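You operate a simulated robot arm through the tools that you are given. There is no shell and no other tool.

You are at the controls of a simulated robot arm. One attempt, no reset.

Task
Oil the yellow-tipped block's top and lay it on the drying rack.
Fine: clamp it on the sanding board for that; use the grey pad; pad back in its place in the oil box, lid shut, clamp free. A coat counts when it lies all over at full strength: go over it till it gets no stronger.

It is judged by the outcome, as a careful person would: the job done as asked, and still so three seconds after it is handed in. It fails if anything else is knocked over, pushed out of place, dropped, spilled or broken. Lids that push on must go on centred and level and be pressed home; caps that screw on are set level and turned clockwise until they are tight.

Robot
A 7-joint arm with a three-finger gripper, fixed in place. Base frame: the origin is on the floor under the middle of its stand, x ahead of it, y to its left, z up; the work surface is at about z = 78. Readings come in cm, degrees, newtons and seconds.
It reaches about 134.2 cm from its shoulder. Its first joint turns from -166.0 to 166.0 degrees. Payload 2.69 kg.
Tool frame: the origin (TCP) lies between the finger pads and is the grasp point; the fingertips stand 3 cm ahead of it; z points along the fingers, y is the line along which they close. The gripper opens to 12.8 cm; its body begins 11.7 cm behind the TCP.
Orientation is that of the tool frame in the base frame, as [roll, pitch, yaw] about the fixed x, y, z axes, in that order (R = Rz(yaw) Ry(pitch) Rx(roll)). With the fingers straight down and closing along the base's y, the tool's x points along the base's -x, its y along +y and its z along -z.

Tools
- The arm moves only by the tool move_arm. Its argument "increments" is one flat list of numbers, 7 for each row, row after row: the shift along the tool's x, y, z in cm, then the turn, a rotation vector about the tool's x, y, z in degrees, then the opening, from 0 (shut) to 1 (fully open). In form: [tx, ty, tz, wx, wy, wz, jaw, tx, ty, tz, wx, wy, wz, jaw, ...]. A call has 1 to 20 rows; each row is the pose to reach, as a shift and turn from the pose commanded when the call began, along the tool's axes at that moment. A row lasts 0.2 s, in which the tool goes at most 5 cm and 8.6 degrees; a call with a longer step from one row to the next is refused whole, and so is a gripper value outside its range. A pose out of reach is approached as far as the arm can. The call stops where the force on the tool passes 90 N (or 10 N more than at its start, if that is more) or the arm is blocked; 0.2 s more then pass. Each finger travels about 12.7 cm/s and halts on what it meets, pressing with about 40 N; the grip force reading is that of the motor and also rises with nothing between the fingers. The clock runs only during rows and for 0.2 s after the last one: add rows that repeat a pose to give the fingers time. It gives the time, the measured TCP pose, the force on the tool (base axes), the opening and the grip force at its end, in the units of the frame above (readings bear some noise), with the torque about the TCP (base axes, N m) and any sound that the robot's microphone picked up.
- Cameras (640 x 400 px; columns grow to the right, rows downward): "scene" is fixed at [39.97, 49.94, 141.88]; the picture's right is [-0.91, -0.43, 0.00], its down [-0.24, 0.52, -0.82] and it looks along [0.35, -0.74, -0.57] (base axes); focal length 310 px, centre (320, 200). "wrist" rides on the gripper at [5.8, 5.4, -13.1] in the tool frame; the picture's right is [-0.68, 0.74, 0.00], its down [-0.62, -0.57, -0.55] and it looks along [-0.40, -0.37, 0.84] (tool axes); focal length 234 px, centre (320, 200). There is no depth. A picture from a camera that has moved, and an enlarged one, comes with that camera's place and axes in the base frame and with its lens.
- capture(camera): a new picture of that camera. It takes no simulated time.
- move_column(by): moves the trunk up (or, below 0, down) by that many cm; the arm rides with it, the base frame stays. It gives what a move gives, with no picture.
- close_up(camera, box): a new picture of the part [left, top, right, bottom] of that camera's present view, enlarged. It takes no simulated time.
- hand_in(): hands the job in; it is judged then, once.

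Places have to be worked out from the pictures, the camera data and where the tool is seen. Open the gripper and draw the arm clear of the work before you hand the job in, unless the task says otherwise.

The tools are called after "Request:" as a command line: name --argument value ..., lists and objects as JSON in quotes. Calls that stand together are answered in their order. move_arm: Moves the arm, as the interface text tells. Its arguments: {"type":"object","properties":{"increments":{"type":"array","items":{"type":"number"}}},"required":["increments"]} The other tools are called the same way: move_column (by) moves the trunk up or down; capture (camera) takes a picture; close_up (camera, box) takes an enlarged picture of a part of a camera's view; hand_in () hands the job in.

At the start:

```text
clock: 0.0
position: [70.58, -10.53, 111.62]
ee_rot: [-179.9, 0.0, 179.9]
ft_force: [0.8, -0.1, -0.3]
torque: [0.02, 0.01, 0.0]
width: 12.78
grip_force: 0.0
trunk travel left (down, up): [-15.0, 20.0]
```

scene: 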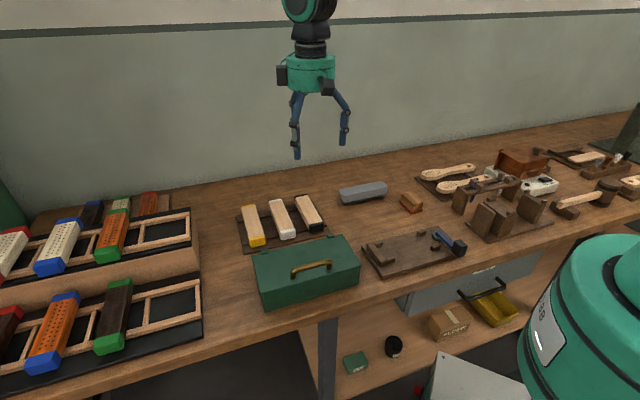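
wrist: 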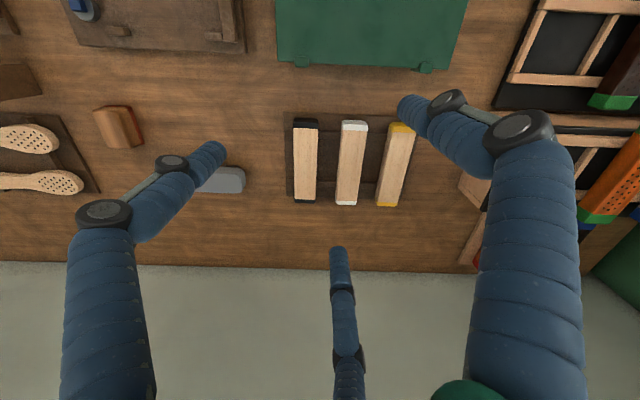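

I start by looking closer at the work area: blocks on the holder, green oil box, sanding board with clamp, and the drying racks.

Request:
close_up --camera "scene" --box '[220, 160, 420, 310]'

Request:
close_up --camera "scene" --box '[340, 150, 500, 290]'

Request:
close_up --camera "scene" --box '[0, 170, 220, 390]'

Request:
close_up --camera "scene" --box '[400, 120, 640, 270]'

Request:
capture --camera "wrist"

```text
2.67 times, centred on (320, 235) of scene
camera zoom: at [39.97, 49.94, 141.88], right [-0.91, -0.43, 0.0], down [-0.24, 0.52, -0.82], along [0.35, -0.74, -0.57], focal length 827 px, centre (320, 107)
```

zoom: 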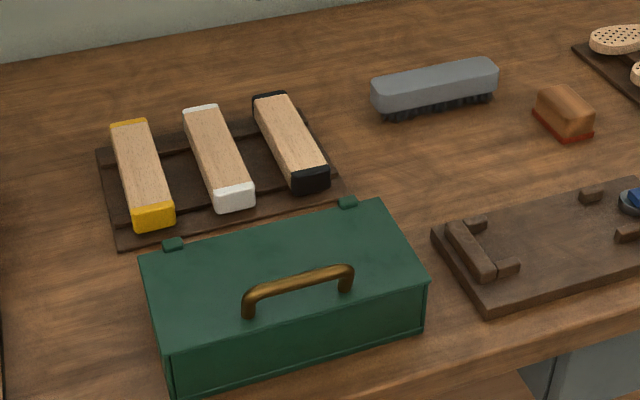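

```text
2.86 times, centred on (420, 220) of scene
camera zoom: at [39.97, 49.94, 141.88], right [-0.91, -0.43, 0.0], down [-0.24, 0.52, -0.82], along [0.35, -0.74, -0.57], focal length 886 px, centre (34, 143)
```

zoom: 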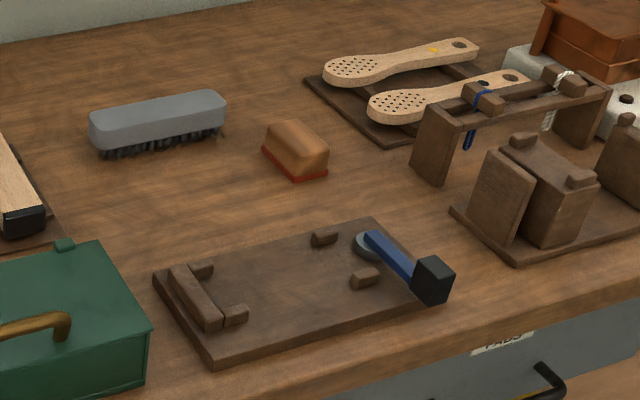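

```text
1.82 times, centred on (110, 280) of scene
camera zoom: at [39.97, 49.94, 141.88], right [-0.91, -0.43, 0.0], down [-0.24, 0.52, -0.82], along [0.35, -0.74, -0.57], focal length 564 px, centre (702, 54)
```

zoom: 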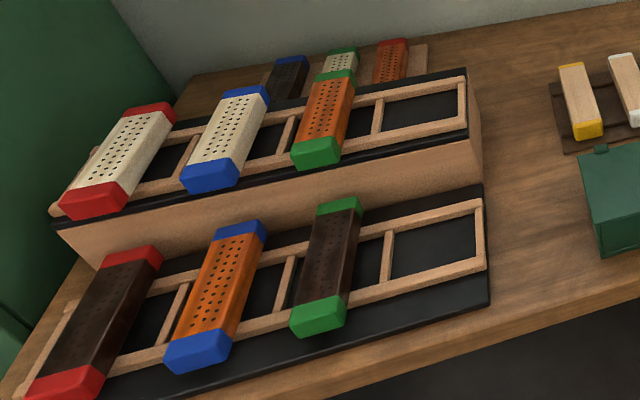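

```text
2.67 times, centred on (520, 195) of scene
camera zoom: at [39.97, 49.94, 141.88], right [-0.91, -0.43, 0.0], down [-0.24, 0.52, -0.82], along [0.35, -0.74, -0.57], focal length 827 px, centre (-213, 213)
```

zoom: 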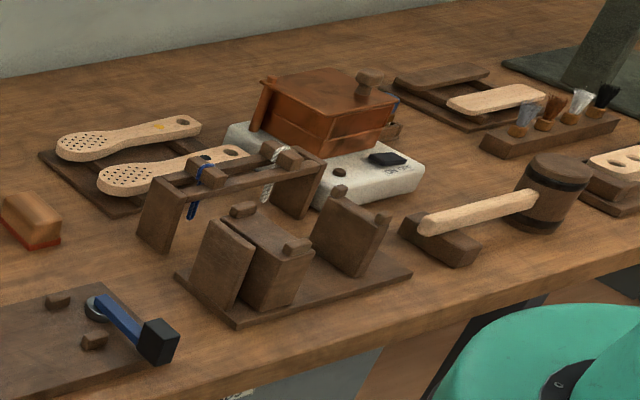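

```text
taken
camera wrist: at [64.58, -5.03, 124.72], right [0.68, 0.74, 0.0], down [0.62, -0.57, 0.55], along [0.4, -0.37, -0.84], focal length 234 px, centre (320, 200)
```

wrist: 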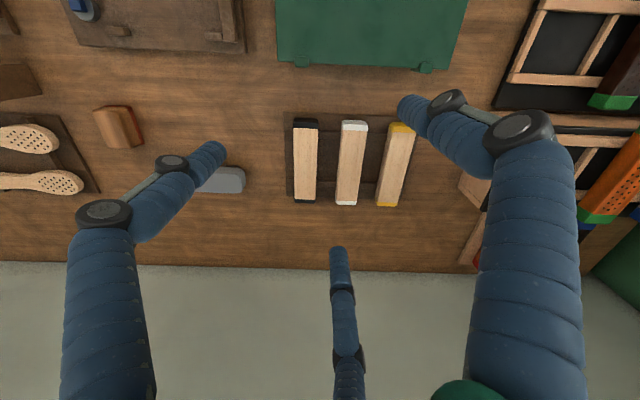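

The scene has several racks and labels I can't read yet. I zoom in on the labels and the far parts of the table.

Request:
close_up --camera "scene" --box '[480, 140, 580, 210]'

Request:
close_up --camera "scene" --box '[380, 240, 560, 350]'

Request:
close_up --camera "scene" --box '[560, 120, 640, 230]'

Request:
close_up --camera "scene" --box '[320, 290, 520, 400]'

Request:
close_up --camera "scene" --box '[0, 180, 200, 290]'

Request:
close_up --camera "scene" --box '[360, 220, 480, 290]'

```text
5.71 times, centred on (530, 175) of scene
camera zoom: at [39.97, 49.94, 141.88], right [-0.91, -0.43, 0.0], down [-0.24, 0.52, -0.82], along [0.35, -0.74, -0.57], focal length 1771 px, centre (-880, 343)
```

zoom: 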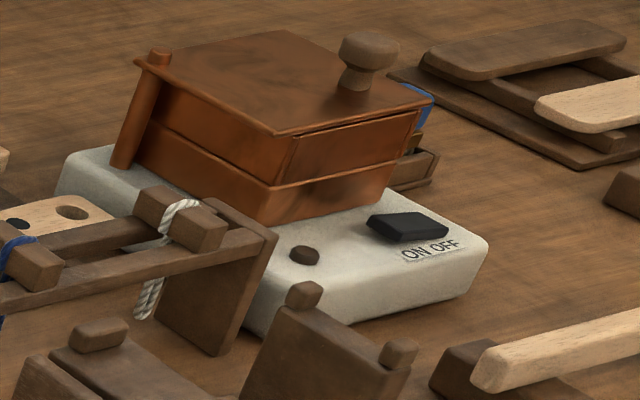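

```text
3.56 times, centred on (470, 295) of scene
camera zoom: at [39.97, 49.94, 141.88], right [-0.91, -0.43, 0.0], down [-0.24, 0.52, -0.82], along [0.35, -0.74, -0.57], focal length 1102 px, centre (-213, -138)
```

zoom: 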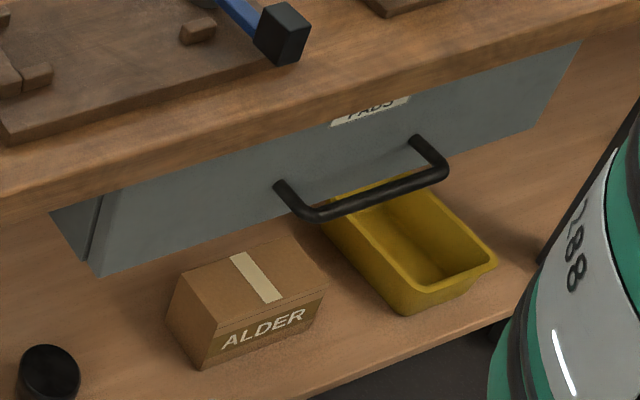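

```text
3.64 times, centred on (600, 175) of scene
camera zoom: at [39.97, 49.94, 141.88], right [-0.91, -0.43, 0.0], down [-0.24, 0.52, -0.82], along [0.35, -0.74, -0.57], focal length 1127 px, centre (-698, 291)
```

zoom: 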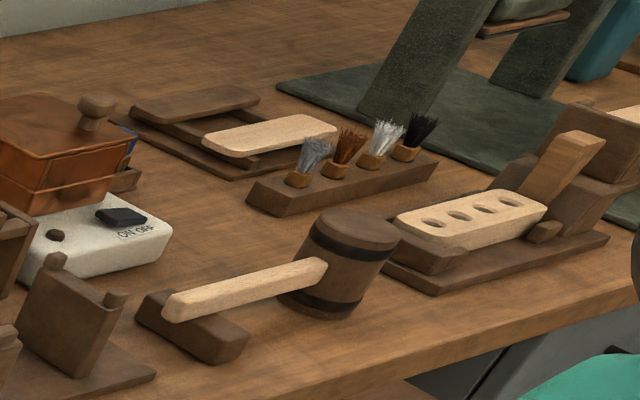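

```text
3.20 times, centred on (420, 345) of scene
camera zoom: at [39.97, 49.94, 141.88], right [-0.91, -0.43, 0.0], down [-0.24, 0.52, -0.82], along [0.35, -0.74, -0.57], focal length 992 px, centre (0, -264)
```

zoom: 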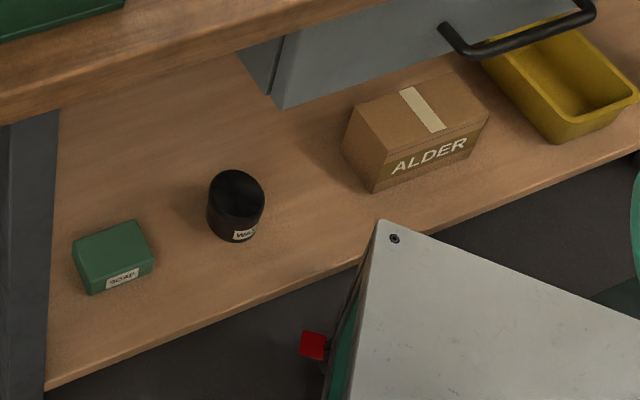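

```text
3.20 times, centred on (100, 235) of scene
camera zoom: at [39.97, 49.94, 141.88], right [-0.91, -0.43, 0.0], down [-0.24, 0.52, -0.82], along [0.35, -0.74, -0.57], focal length 992 px, centre (1024, 88)
```

zoom: 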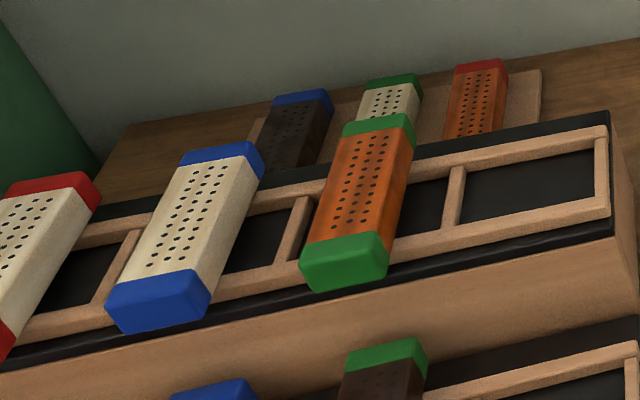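

```text
5.33 times, centred on (420, 255) of scene
camera zoom: at [39.97, 49.94, 141.88], right [-0.91, -0.43, 0.0], down [-0.24, 0.52, -0.82], along [0.35, -0.74, -0.57], focal length 1653 px, centre (-213, -93)
```

zoom: 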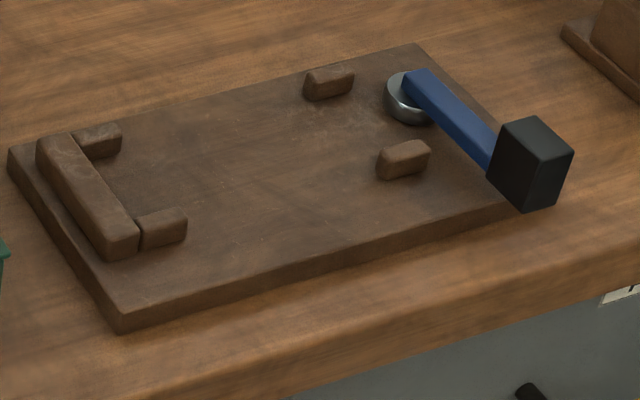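

The rack on the left looks like a stepped frame with free cells; I want a better view of it. I move the hand at height to the left for a look with the wrist camera.

Request:
move_arm --increments '[-0.5, 4, -0.7, 0, 0, 0, 1, -1, 8.5, -1.4, 0, 0, 0, 1, -1.5, 13, -2.1, 0, 0, 0, 1, -2, 17.5, -2.8, 0, 0, 0, 1, -2.5, 22, -3.5, 0, 0, 0, 1, -3, 26.5, -4.2, 0, 0, 0, 1, -4, 31, -5, 0, 0, 0, 1, -4.5, 35, -5, 0, 0, 0, 1, -4.5, 35, -5, 0, 0, 0, 1]'

Request:
capture --camera "wrist"

```text
clock: 2.0
position: [75.16, 24.55, 116.51]
ee_rot: [-180.0, 0.0, -180.0]
ft_force: [-0.5, 1.3, -0.4]
torque: [-0.05, 0.03, 0.0]
width: 12.78
grip_force: 0.0
trunk travel left (down, up): [-15.0, 20.0]
```

```text
taken
camera wrist: at [69.21, 29.99, 129.82], right [0.68, 0.74, 0.0], down [0.62, -0.56, 0.55], along [0.4, -0.37, -0.84], focal length 234 px, centre (320, 200)
```

wrist: 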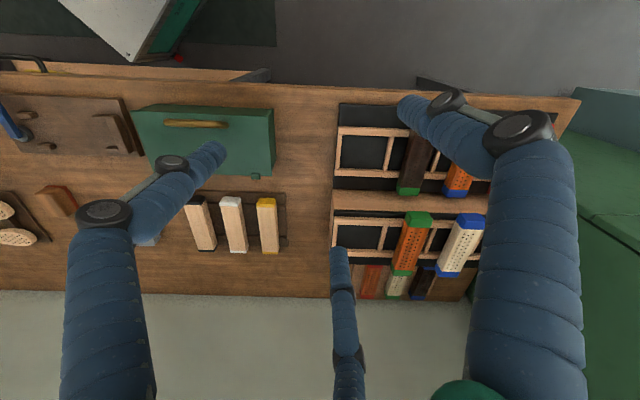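

The rack shows ladder frames with empty cells at the near ends; I zoom in, including on the back bench and the right end.

Request:
close_up --camera "wrist" --box '[320, 90, 500, 310]'

Request:
close_up --camera "wrist" --box '[560, 80, 640, 300]'

Request:
capture --camera "scene"

```text
1.82 times, centred on (410, 200) of wrist
camera zoom: at [69.21, 29.99, 129.82], right [0.68, 0.74, 0.0], down [0.62, -0.56, 0.55], along [0.4, -0.37, -0.84], focal length 426 px, centre (156, 200)
```

zoom: 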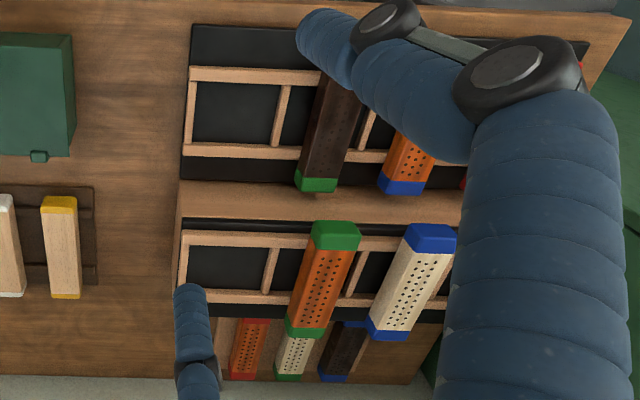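

```text
1.82 times, centred on (600, 190) of wrist
camera zoom: at [69.21, 29.99, 129.82], right [0.68, 0.74, 0.0], down [0.62, -0.56, 0.55], along [0.4, -0.37, -0.84], focal length 426 px, centre (-189, 218)
```

zoom: 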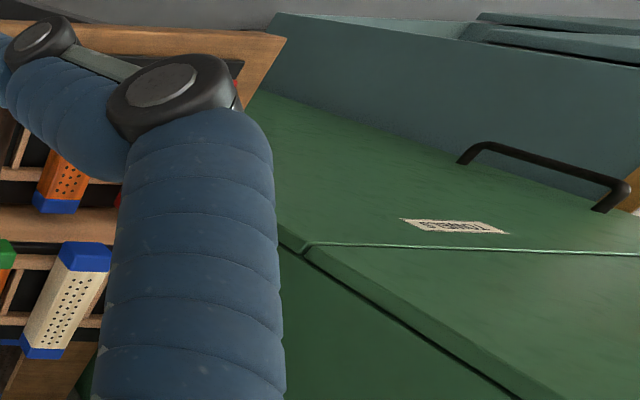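

```text
taken
```

scene: 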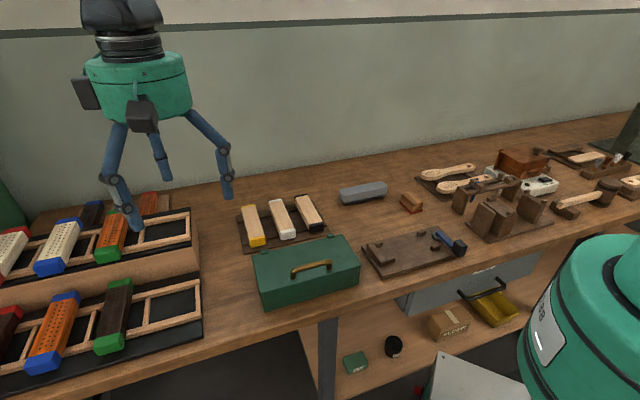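

The left end shows the ladder rack and a green bin. To be sure which is the drying rack, I look along the right end of the table too.

Request:
move_arm --increments '[2.7, -4, 0, 0, 0, 0, 1, 5.4, -8, 0, 0, 0, 0, 1, 8.1, -12, 0, 0, 0, 0, 1, 10.8, -16, 0, 0, 0, 0, 1, 13.5, -20, 0, 0, 0, 0, 1, 16.2, -24, 0, 0, 0, 0, 1, 18.9, -28, 0, 0, 0, 0, 1, 21.6, -32, 0, 0, 0, 0, 1, 24.3, -36, 0, 0, 0, 0, 1, 27, -40, 0, 0, 0, 0, 1, 29.7, -44, 0, 0, 0, 0, 1, 32.4, -48, 0, 0, 0, 0, 1, 35.1, -52, 0, 0, 0, 0, 1, 37.8, -56, 0, 0, 0, 0, 1, 40, -60, 0, 0, 0, 0, 1, 40, -60, 0, 0, 0, 0, 1]'

Request:
capture --camera "wrist"

```text
clock: 5.4
position: [34.99, -35.65, 116.34]
ee_rot: [179.9, -0.1, -179.9]
ft_force: [0.5, -1.1, 0.5]
torque: [0.04, 0.01, 0.04]
width: 12.79
grip_force: 0.1
trunk travel left (down, up): [-15.0, 20.0]
```

```text
taken
camera wrist: at [29.02, -30.2, 129.44], right [0.68, 0.74, 0.0], down [0.62, -0.57, 0.55], along [0.4, -0.37, -0.84], focal length 234 px, centre (320, 200)
```

wrist: 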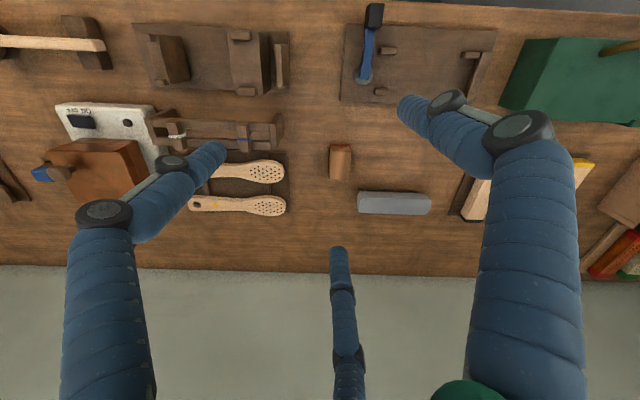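

This view shows the clamp lever pointing toward the table's front edge, and no rack here. I look further right to be thorough.

Request:
move_arm --increments '[3, -3.5, 0, 0, 0, 0, 1, 6, -7, 0, 0, 0, 0, 1, 9, -10.5, 0, 0, 0, 0, 1, 12, -14, 0, 0, 0, 0, 1, 15, -17.5, 0, 0, 0, 0, 1, 18, -21, 0, 0, 0, 0, 1, 21, -24.5, 0, 0, 0, 0, 1, 24, -28, 0, 0, 0, 0, 1, 27, -31.5, 0, 0, 0, 0, 1, 30, -35, 0, 0, 0, 0, 1, 33, -38, 0, 0, 0, 0, 1, 33, -38, 0, 0, 0, 0, 1]'

Request:
capture --camera "wrist"

```text
clock: 8.0
position: [1.98, -73.63, 116.46]
ee_rot: [-179.9, 0.1, -180.0]
ft_force: [-0.3, 0.0, 0.4]
torque: [0.07, -0.04, -0.02]
width: 12.8
grip_force: 0.1
trunk travel left (down, up): [-15.0, 20.0]
```

```text
taken
camera wrist: at [-3.95, -68.15, 129.56], right [0.68, 0.74, 0.0], down [0.62, -0.57, 0.55], along [0.4, -0.37, -0.84], focal length 234 px, centre (320, 200)
```

wrist: 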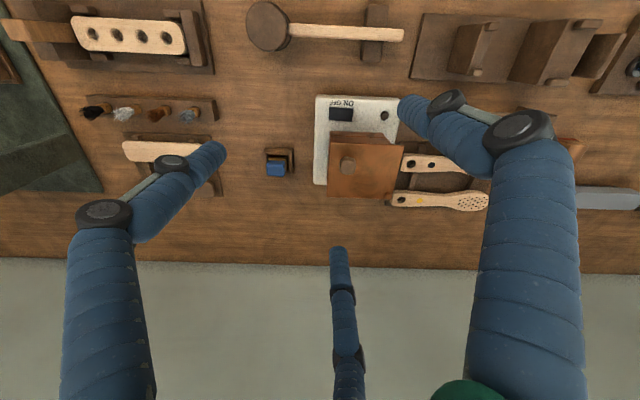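

No rack on this side, so the ladder-frame stand on the left is the drying rack. I test the gripper here by half-closing to see how the three fingers travel.

Request:
move_arm --increments '[0, 0, 0, 0, 0, 0, 0.5, 0, 0, 0, 0, 0, 0, 0.5, 0, 0, 0, 0, 0, 0, 0.5]'

Request:
capture --camera "wrist"

Request:
move_arm --increments '[0, 0, 0, 0, 0, 0, 0, 0, 0, 0, 0, 0, 0, 0, 0, 0, 0, 0, 0, 0, 0, 0, 0, 0, 0, 0, 0, 0]'

Request:
capture --camera "wrist"

```text
clock: 8.8
position: [2.09, -73.56, 116.46]
ee_rot: [-179.9, 0.1, -180.0]
ft_force: [-0.4, 0.2, -0.2]
torque: [0.02, 0.0, 0.03]
width: 6.37
grip_force: 0.0
trunk travel left (down, up): [-15.0, 20.0]
```

```text
taken
camera wrist: at [-3.87, -68.07, 129.6], right [0.68, 0.74, 0.0], down [0.62, -0.57, 0.55], along [0.4, -0.37, -0.84], focal length 234 px, centre (320, 200)
```

wrist: 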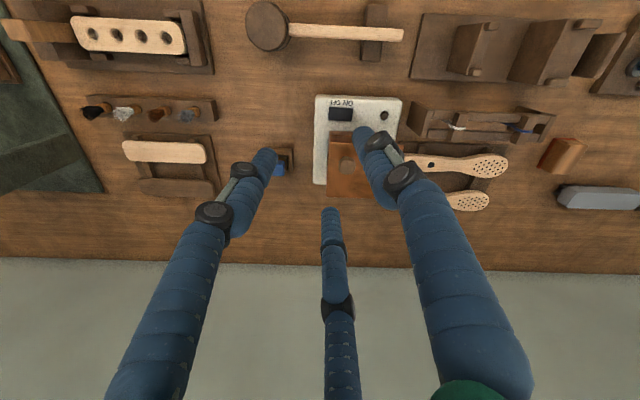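

```text
clock: 9.8
position: [2.17, -73.54, 116.41]
ee_rot: [180.0, 0.0, 180.0]
ft_force: [0.0, 0.1, 0.2]
torque: [0.0, 0.02, 0.07]
width: 0.21
grip_force: 31.2
trunk travel left (down, up): [-15.0, 20.0]
```

```text
taken
camera wrist: at [-3.87, -68.08, 129.6], right [0.68, 0.74, 0.0], down [0.62, -0.57, 0.55], along [0.4, -0.37, -0.84], focal length 234 px, centre (320, 200)
```

wrist: 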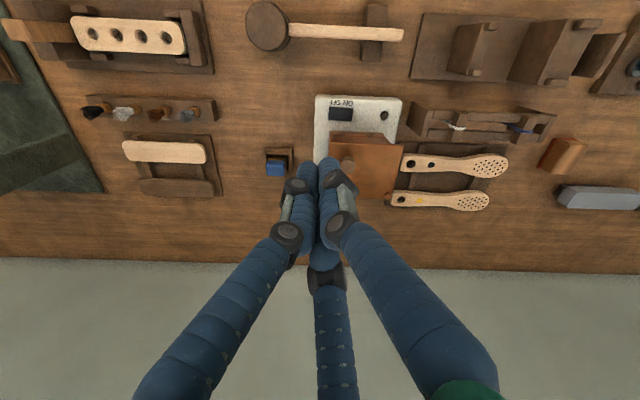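

The fingers close radially (three at 120°, single finger at tool +y). Everything on the bench seems aligned with the 45° direction, so I move back over the sanding board and oil box for closer views, opening the fingers again.

Request:
move_arm --increments '[-2.5, 3.84, 0.5, 0, 0, 0, 0.5, -5, 7.7, 1, 0, 0, 0, 1, -7.5, 11.5, 1.6, 0, 0, 0, 1, -10, 15.4, 2.1, 0, 0, 0, 1, -12.5, 19.2, 2.6, 0, 0, 0, 1, -15, 23, 3.1, 0, 0, 0, 1, -17.4, 26.9, 3.6, 0, 0, 0, 1, -19.9, 30.7, 4.2, 0, 0, 0, 1, -22.4, 34.6, 4.7, 0, 0, 0, 1, -24.9, 38.4, 5.2, 0, 0, 0, 1, -27.4, 42.3, 5.7, 0, 0, 0, 1, -29.9, 46.1, 6.3, 0, 0, 0, 1, -32.4, 50, 6.8, 0, 0, 0, 1, -34.9, 53.8, 7.3, 0, 0, 0, 1, -37.4, 57.7, 7.9, 0, 0, 0, 1, -39.8, 61.5, 8.4, 0, 0, 0, 1, -39.8, 61.5, 8.4, 0, 0, 0, 1]'

Request:
capture --camera "wrist"

```text
clock: 13.4
position: [41.75, -12.18, 108.38]
ee_rot: [-180.0, 0.0, 180.0]
ft_force: [1.0, -0.4, -0.1]
torque: [-0.04, 0.0, -0.02]
width: 12.83
grip_force: 0.1
trunk travel left (down, up): [-15.0, 20.0]
```

```text
taken
camera wrist: at [35.75, -6.66, 121.45], right [0.68, 0.74, 0.0], down [0.62, -0.57, 0.55], along [0.4, -0.37, -0.84], focal length 234 px, centre (320, 200)
```

wrist: 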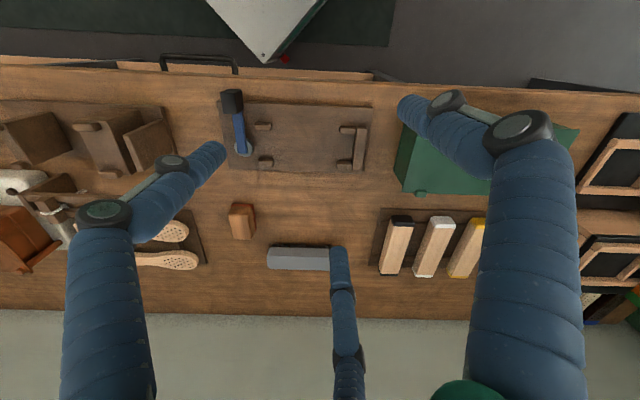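

Request:
close_up --camera "wrist" --box '[200, 80, 400, 190]'

Request:
close_up --camera "wrist" --box '[360, 80, 600, 290]'

```text
3.20 times, centred on (300, 135) of wrist
camera zoom: at [35.75, -6.66, 121.45], right [0.68, 0.74, 0.0], down [0.62, -0.57, 0.55], along [0.4, -0.37, -0.84], focal length 749 px, centre (384, 408)
```

zoom: 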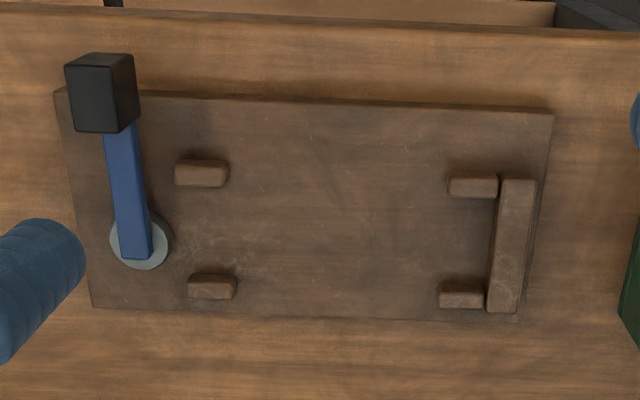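

```text
1.90 times, centred on (480, 185) of wrist
camera zoom: at [35.75, -6.66, 121.45], right [0.68, 0.74, 0.0], down [0.62, -0.57, 0.55], along [0.4, -0.37, -0.84], focal length 446 px, centre (15, 229)
```

zoom: 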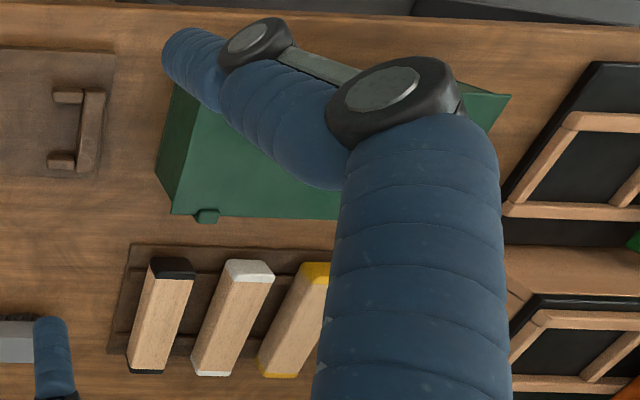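

The board and clamp are clearly seen: stop bar on the +left end, guide posts at both ends, cam disc with lever pointing to the front edge. Next I look at the oil box from the same height.

Request:
move_arm --increments '[-3.3, 3, 0, 0, 0, 0, 1, -6.6, 6, 0, 0, 0, 0, 1, -10, 9, 0, 0, 0, 0, 1, -13.3, 12, 0, 0, 0, 0, 1, -16.6, 15, 0, 0, 0, 0, 1, -20, 18, 0, 0, 0, 0, 1, -23.3, 20.7, 0, 0, 0, 0, 1, -23.3, 20.7, 0, 0, 0, 0, 1]'

Request:
capture --camera "wrist"

Request:
close_up --camera "wrist" --box '[200, 60, 420, 200]'

Request:
move_arm --increments '[-3.4, -2.2, 0, 0, 0, 0, 1, -6.8, -4.4, 0, 0, 0, 0, 1, -10.2, -6.6, 0, 0, 0, 0, 1, -13.6, -8.8, 0, 0, 0, 0, 1, -17, -11, 0, 0, 0, 0, 1, -20.3, -13.2, 0, 0, 0, 0, 1, -20.3, -13.2, 0, 0, 0, 0, 1]'

Request:
capture --camera "wrist"

Request:
close_up --camera "wrist" --box '[220, 60, 420, 200]'

```text
clock: 15.2
position: [65.1, 8.75, 107.97]
ee_rot: [-180.0, -0.1, -180.0]
ft_force: [0.7, -0.1, -0.9]
torque: [0.0, 0.03, 0.0]
width: 12.78
grip_force: 0.1
trunk travel left (down, up): [-15.0, 20.0]
```

```text
taken
camera wrist: at [59.22, 14.25, 121.19], right [0.68, 0.74, 0.0], down [0.62, -0.56, 0.55], along [0.4, -0.37, -0.84], focal length 234 px, centre (320, 200)
```

wrist: 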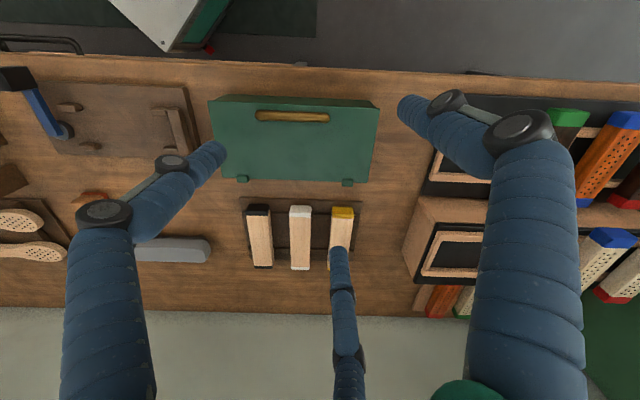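

```text
2.86 times, centred on (310, 130) of wrist
camera zoom: at [59.22, 14.25, 121.19], right [0.68, 0.74, 0.0], down [0.62, -0.56, 0.55], along [0.4, -0.37, -0.84], focal length 669 px, centre (349, 400)
```

zoom: 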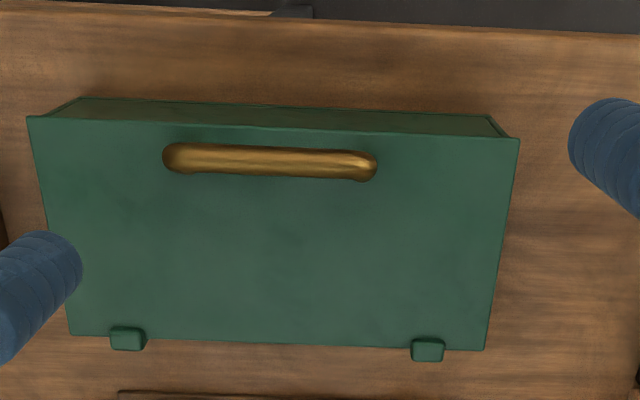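

```text
clock: 16.8
position: [85.63, -4.56, 107.9]
ee_rot: [-180.0, -0.1, -180.0]
ft_force: [0.1, 0.1, -0.5]
torque: [0.02, 0.01, 0.03]
width: 12.81
grip_force: 0.0
trunk travel left (down, up): [-15.0, 20.0]
```

```text
taken
camera wrist: at [79.64, 0.95, 121.16], right [0.68, 0.74, 0.0], down [0.62, -0.57, 0.55], along [0.4, -0.37, -0.84], focal length 234 px, centre (320, 200)
```

wrist: 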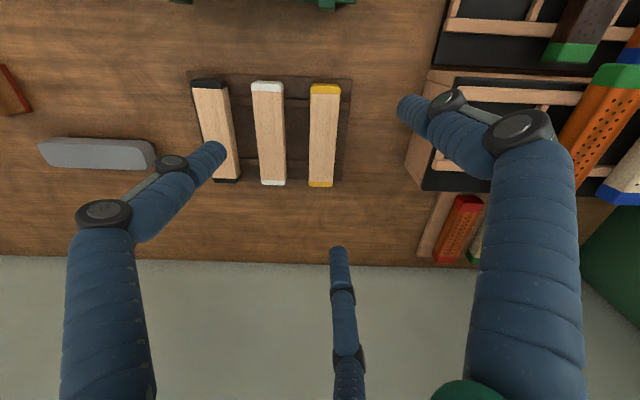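

```text
2.86 times, centred on (320, 130) of wrist
camera zoom: at [79.64, 0.95, 121.16], right [0.68, 0.74, 0.0], down [0.62, -0.57, 0.55], along [0.4, -0.37, -0.84], focal length 669 px, centre (320, 400)
```

zoom: 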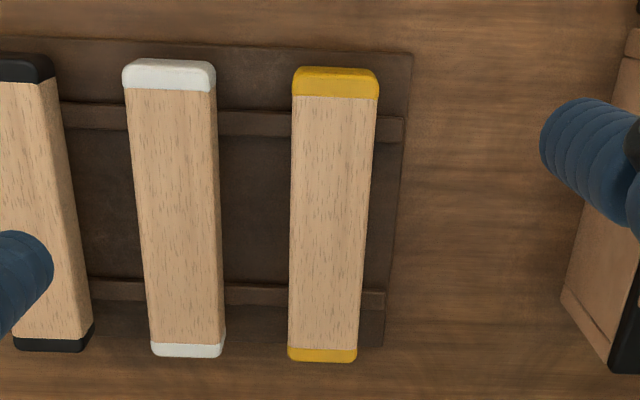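

The blocks lie square to the bench: yellow one centred about s=58, n=69 (x≈89.8, y≈-7.8), roughly 4.5 cm wide, 16.8 long, top z≈82.3. I turn the hand 45° so the single finger is on its outer side and come down above it to check alignment.

Request:
move_arm --increments '[-0.6, -0.7, 1.8, 0, 0, 7.5, 0.8, -1.2, -1.4, 3.6, 0, 0, 15, 0.8, -1.8, -2.1, 5.4, 0, 0, 22.5, 0.8, -2.4, -2.8, 7.2, 0, 0, 30, 0.8, -3, -3.4, 9, 0, 0, 37.5, 0.8, -3.4, -4.0, 10.9, 0, 0, 45, 0.8, -3.4, -4.0, 10.9, 0, 0, 45, 0.8, -3.4, -4.0, 10.9, 0, 0, 45, 0.8]'

Request:
capture --camera "wrist"

Request:
close_up --camera "scene" --box '[200, 120, 360, 260]'

```text
clock: 18.6
position: [88.94, -8.5, 97.26]
ee_rot: [-180.0, 0.0, 135.0]
ft_force: [1.5, 0.4, 0.2]
torque: [-0.05, -0.01, -0.01]
width: 10.24
grip_force: 0.0
trunk travel left (down, up): [-15.0, 20.0]
```

```text
taken
camera wrist: at [88.49, -0.46, 110.42], right [1.0, 0.04, 0.0], down [0.04, -0.84, 0.55], along [0.02, -0.55, -0.84], focal length 234 px, centre (320, 200)
```

wrist: 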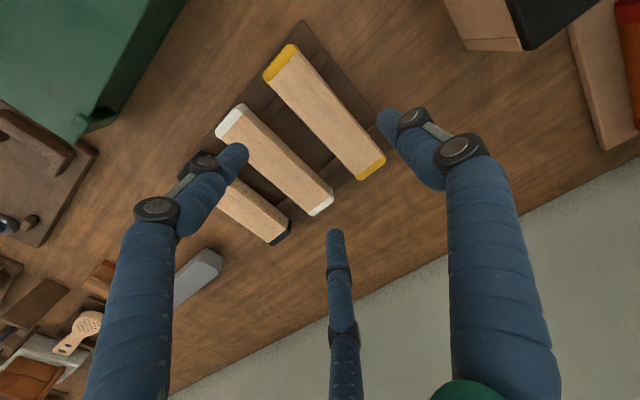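

```text
2.86 times, centred on (280, 190) of scene
camera zoom: at [39.97, 49.94, 141.88], right [-0.91, -0.43, 0.0], down [-0.24, 0.52, -0.82], along [0.35, -0.74, -0.57], focal length 886 px, centre (434, 229)
```

zoom: 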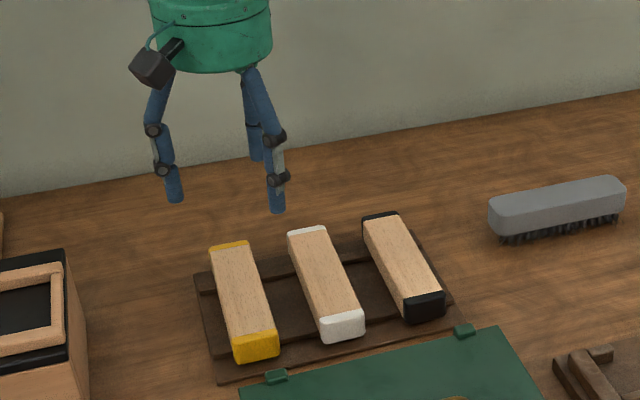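

The block is below the hand as expected. I zoom in on the wrist view to refine its centre, width and heading.

Request:
close_up --camera "wrist" --box '[200, 30, 420, 240]'

```text
1.90 times, centred on (310, 135) of wrist
camera zoom: at [88.49, -0.46, 110.42], right [1.0, 0.04, 0.0], down [0.04, -0.84, 0.55], along [0.02, -0.55, -0.84], focal length 446 px, centre (339, 324)
```

zoom: 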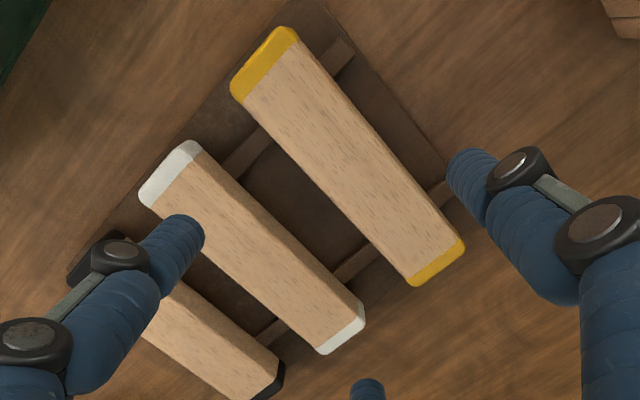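

Block centre refines to s≈58.15, n≈69.1, width ≈4.4 and length ≈16.5. I go down to just above the top with a slightly narrower opening and check.

Request:
move_arm --increments '[0, 0.1, 3.5, 0, 0, 0, 0.7, 0, 0.22, 7, 0, 0, 0, 0.7, 0, 0.22, 9.5, 0, 0, 0, 0.7, 0, 0.22, 9.5, 0, 0, 0, 0.7]'

Request:
capture --camera "wrist"

Request:
close_up --camera "scene" --box '[220, 160, 340, 260]'

```text
clock: 19.6
position: [89.11, -8.37, 87.86]
ee_rot: [180.0, 0.0, 135.0]
ft_force: [-0.4, 0.2, -0.2]
torque: [0.0, 0.01, -0.01]
width: 8.97
grip_force: 0.2
trunk travel left (down, up): [-15.0, 20.0]
```

```text
taken
camera wrist: at [88.72, -0.27, 100.88], right [1.0, 0.04, 0.0], down [0.04, -0.84, 0.55], along [0.02, -0.55, -0.84], focal length 234 px, centre (320, 200)
```

wrist: 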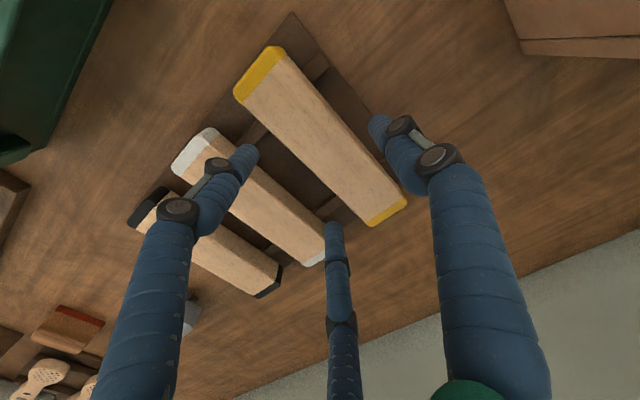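

```text
4.00 times, centred on (280, 210) of scene
camera zoom: at [39.97, 49.94, 141.88], right [-0.91, -0.43, 0.0], down [-0.24, 0.52, -0.82], along [0.35, -0.74, -0.57], focal length 1240 px, centre (480, 160)
```

zoom: 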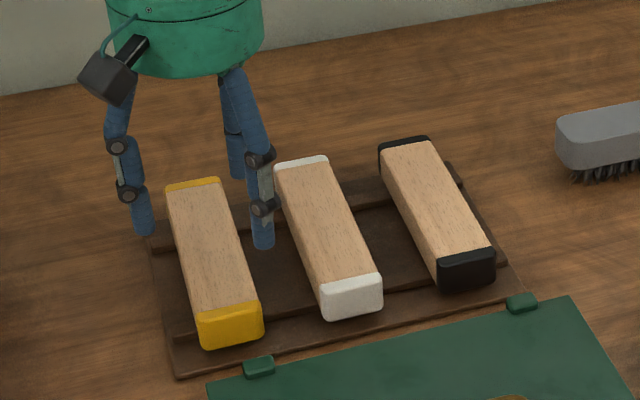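

The fingers straddle the yellow block, and the pair sits in the gap to the white one. I descend until the tips are about level with the block's underside, watching the force.

Request:
move_arm --increments '[0, 0, 1.5, 0, 0, 0, 0.7, 0, 0, 3, 0, 0, 0, 0.7, 0, 0, 4.4, 0, 0, 0, 0.7, 0, 0, 4.4, 0, 0, 0, 0.7]'

Request:
capture --camera "wrist"

Request:
close_up --camera "scene" --box '[220, 160, 340, 260]'

```text
clock: 20.6
position: [89.02, -8.45, 83.4]
ee_rot: [-180.0, 0.0, 135.0]
ft_force: [-0.2, 0.1, 1.2]
torque: [0.01, 0.01, 0.01]
width: 8.97
grip_force: 0.0
trunk travel left (down, up): [-15.0, 20.0]
```

```text
taken
camera wrist: at [88.52, -0.36, 96.5], right [1.0, 0.04, 0.0], down [0.04, -0.84, 0.55], along [0.02, -0.55, -0.84], focal length 234 px, centre (320, 200)
```

wrist: 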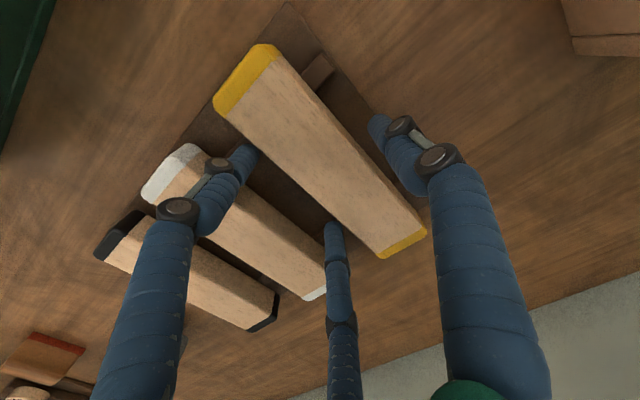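

```text
4.00 times, centred on (280, 210) of scene
camera zoom: at [39.97, 49.94, 141.88], right [-0.91, -0.43, 0.0], down [-0.24, 0.52, -0.82], along [0.35, -0.74, -0.57], focal length 1240 px, centre (480, 160)
```

zoom: 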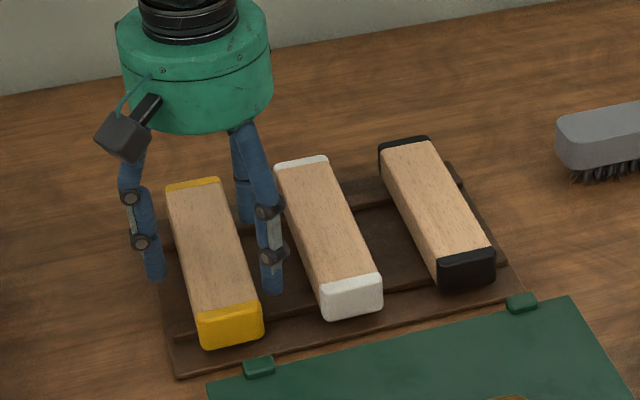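

No contact and all fingers are beside the block. I close gently.

Request:
move_arm --increments '[0, 0, 0, 0, 0, 0, 0.6, 0, 0, 0, 0, 0, 0, 0.55, 0, 0, 0, 0, 0, 0, 0.5, 0, 0, 0, 0, 0, 0, 0.45, 0, 0, 0, 0, 0, 0, 0.4, 0, 0, 0, 0, 0, 0, 0.35, 0, 0, 0, 0, 0, 0, 0.3, 0, 0, 0, 0, 0, 0, 0.3]'

Request:
capture --camera "wrist"

Request:
close_up --camera "scene" --box '[220, 160, 340, 260]'

```text
clock: 22.4
position: [88.96, -8.42, 83.45]
ee_rot: [-180.0, -0.1, 135.0]
ft_force: [1.1, 1.5, 2.4]
torque: [0.16, -0.14, 0.0]
width: 6.49
grip_force: 39.7
trunk travel left (down, up): [-15.0, 20.0]
```

```text
taken
camera wrist: at [88.52, -0.35, 96.55], right [1.0, 0.04, 0.0], down [0.04, -0.84, 0.55], along [0.02, -0.55, -0.84], focal length 234 px, centre (320, 200)
```

wrist: 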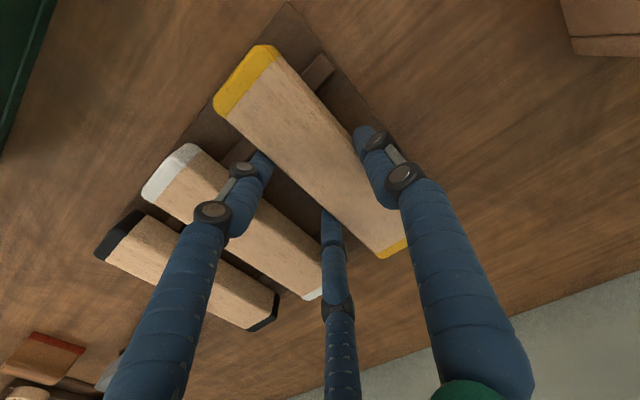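

```text
4.00 times, centred on (280, 210) of scene
camera zoom: at [39.97, 49.94, 141.88], right [-0.91, -0.43, 0.0], down [-0.24, 0.52, -0.82], along [0.35, -0.74, -0.57], focal length 1240 px, centre (480, 160)
```

zoom: 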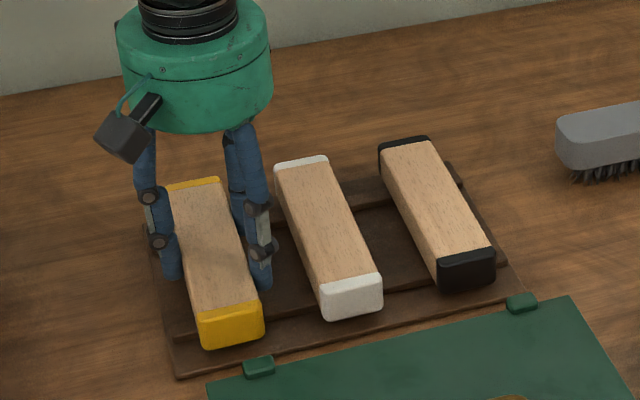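

The grip closed at 6.49 cm with 40 N, just as modelled. I lift straight up and check the block comes along.

Request:
move_arm --increments '[0, 0, -1, 0, 0, 0, 0.3, 0, 0, -3, 0, 0, 0, 0.3, 0, 0, -6, 0, 0, 0, 0.3, 0, 0, -10, 0, 0, 0, 0.3, 0, 0, -14, 0, 0, 0, 0.3, 0, 0, -18, 0, 0, 0, 0.3, 0, 0, -18, 0, 0, 0, 0.3]'

Request:
capture --camera "wrist"

Request:
capture --camera "scene"

```text
clock: 24.0
position: [88.86, -8.61, 101.66]
ee_rot: [-180.0, 0.0, 135.1]
ft_force: [-0.8, 0.9, -1.2]
torque: [0.01, -0.01, 0.01]
width: 6.48
grip_force: 39.8
trunk travel left (down, up): [-15.0, 20.0]
```

```text
taken
camera wrist: at [88.42, -0.49, 114.76], right [1.0, 0.04, 0.0], down [0.04, -0.84, 0.55], along [0.02, -0.55, -0.84], focal length 234 px, centre (320, 200)
```

wrist: 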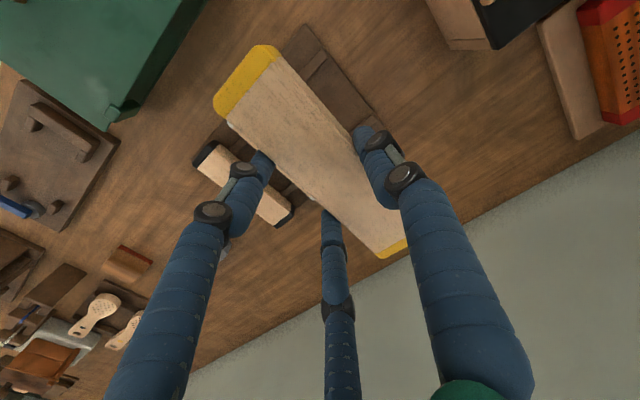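

```text
taken
```

scene: 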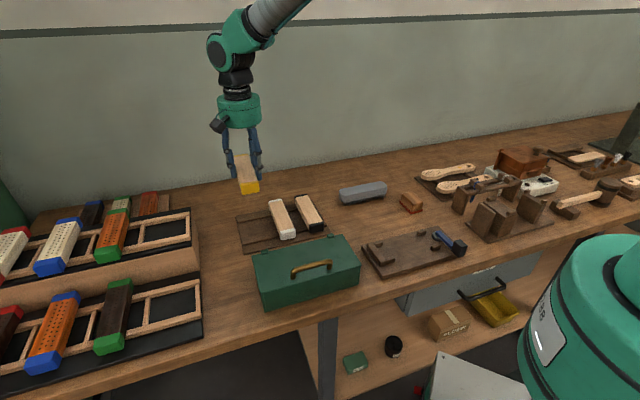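

The block is held firmly. I carry it at height to the sanding board, turning it 90° so it lies along the board between stop and cam.

Request:
move_arm --increments '[1.9, -3.18, 0, 0, 0, -7.5, 0.3, 3.8, -6.37, 0, 0, 0, -15, 0.3, 5.7, -9.55, 0, 0, 0, -22.5, 0.3, 7.6, -12.73, 0, 0, 0, -30, 0.3, 9.5, -15.9, 0, 0, 0, -37.5, 0.3, 11.4, -19.1, 0, 0, 0, -45, 0.3, 13.3, -22.3, 0, 0, 0, -52.5, 0.3, 15.2, -25.5, 0, 0, 0, -60, 0.3, 17.1, -28.65, 0, 0, 0, -67.5, 0.3, 19, -31.8, 0, 0, 0, -75, 0.3, 20.9, -35, 0, 0, 0, -82.5, 0.3, 22.8, -38.2, 0, 0, 0, -90, 0.3, 22.8, -38.2, 0, 0, 0, -90, 0.3]'

Request:
capture --camera "wrist"

Request:
capture --camera "scene"

```text
clock: 26.8
position: [45.76, -19.27, 101.49]
ee_rot: [-180.0, 0.0, -134.9]
ft_force: [-0.6, 0.4, -1.1]
torque: [0.01, -0.04, -0.03]
width: 6.51
grip_force: 39.8
trunk travel left (down, up): [-15.0, 20.0]
```

```text
taken
camera wrist: at [37.69, -19.5, 114.41], right [-0.04, 1.0, 0.0], down [0.83, 0.04, 0.55], along [0.55, 0.02, -0.84], focal length 234 px, centre (320, 200)
```

wrist: 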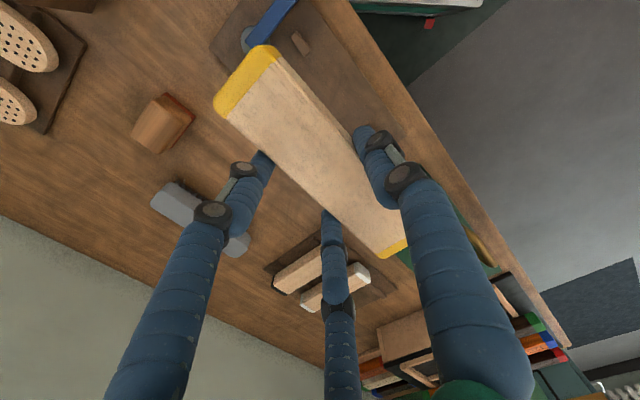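

```text
taken
```

scene: 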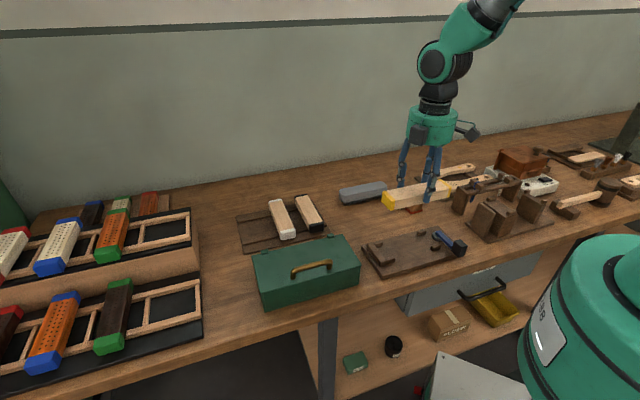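

I'm over the board as planned. I lower to a few cm above the guides and check alignment with both cameras.

Request:
move_arm --increments '[0.17, -0.12, 4, 0, 0, 0, 0.3, 0.17, -0.12, 8, 0, 0, 0, 0.3, 0.17, -0.12, 12, 0, 0, 0, 0.3, 0.17, -0.12, 13.4, 0, 0, 0, 0.3, 0.17, -0.12, 13.4, 0, 0, 0, 0.3]'

Request:
close_up --camera "scene" --box '[340, 190, 500, 290]'

Request:
capture --camera "wrist"

```text
clock: 28.0
position: [45.86, -19.45, 88.07]
ee_rot: [-179.9, 0.1, -135.0]
ft_force: [-0.2, -0.3, -1.3]
torque: [-0.02, 0.0, -0.04]
width: 6.47
grip_force: 40.5
trunk travel left (down, up): [-15.0, 20.0]
```

```text
4.00 times, centred on (420, 240) of scene
camera zoom: at [39.97, 49.94, 141.88], right [-0.91, -0.43, 0.0], down [-0.24, 0.52, -0.82], along [0.35, -0.74, -0.57], focal length 1240 px, centre (-80, 40)
```

zoom: 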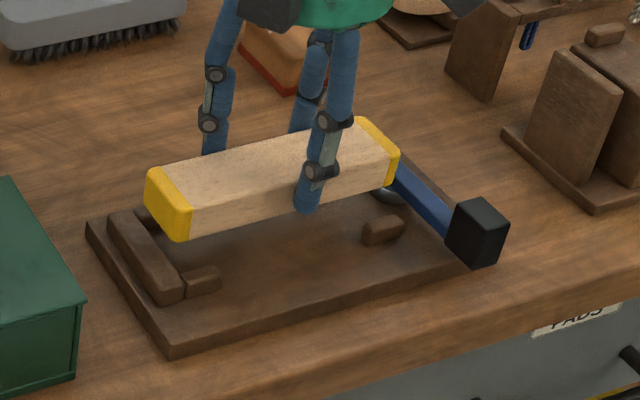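

```text
taken
camera wrist: at [37.72, -19.68, 101.13], right [-0.04, 1.0, 0.0], down [0.84, 0.04, 0.55], along [0.55, 0.02, -0.84], focal length 234 px, centre (320, 200)
```

wrist: 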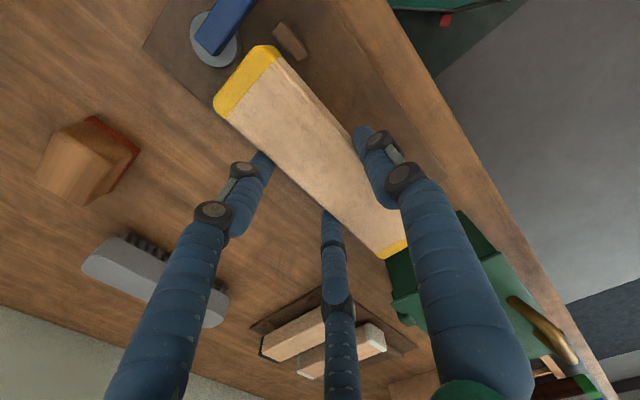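

Block and channel line up (block ends ≈ s 10.6–27.1, stop face ≈ 27.5, cam edge ≈ 9.2). I lower further, then feel for the touch-down in small steps.

Request:
move_arm --increments '[0.16, 0, 1.5, 0, 0, 0, 0.3, 0.16, 0.05, 3, 0, 0, 0, 0.3, 0.16, 0.05, 4, 0, 0, 0, 0.3, 0.16, 0.05, 4, 0, 0, 0, 0.3]'

Request:
close_up --camera "scene" --box '[340, 190, 500, 290]'

```text
clock: 29.0
position: [45.68, -19.54, 84.23]
ee_rot: [-179.8, 0.2, -135.1]
ft_force: [-1.1, -2.2, 41.1]
torque: [0.45, 0.46, -0.02]
width: 6.53
grip_force: 40.1
trunk travel left (down, up): [-15.0, 20.0]
```

```text
4.00 times, centred on (420, 240) of scene
camera zoom: at [39.97, 49.94, 141.88], right [-0.91, -0.43, 0.0], down [-0.24, 0.52, -0.82], along [0.35, -0.74, -0.57], focal length 1240 px, centre (-80, 40)
```

zoom: 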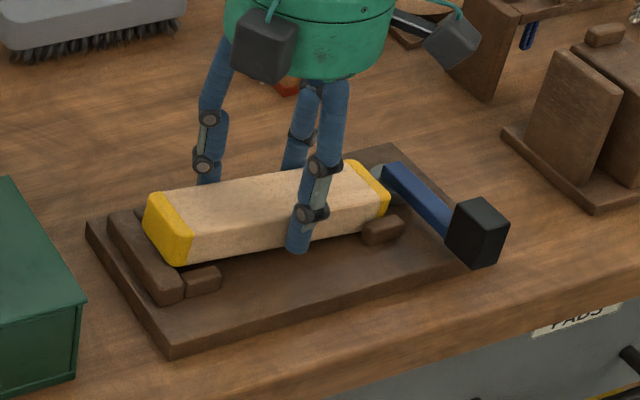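

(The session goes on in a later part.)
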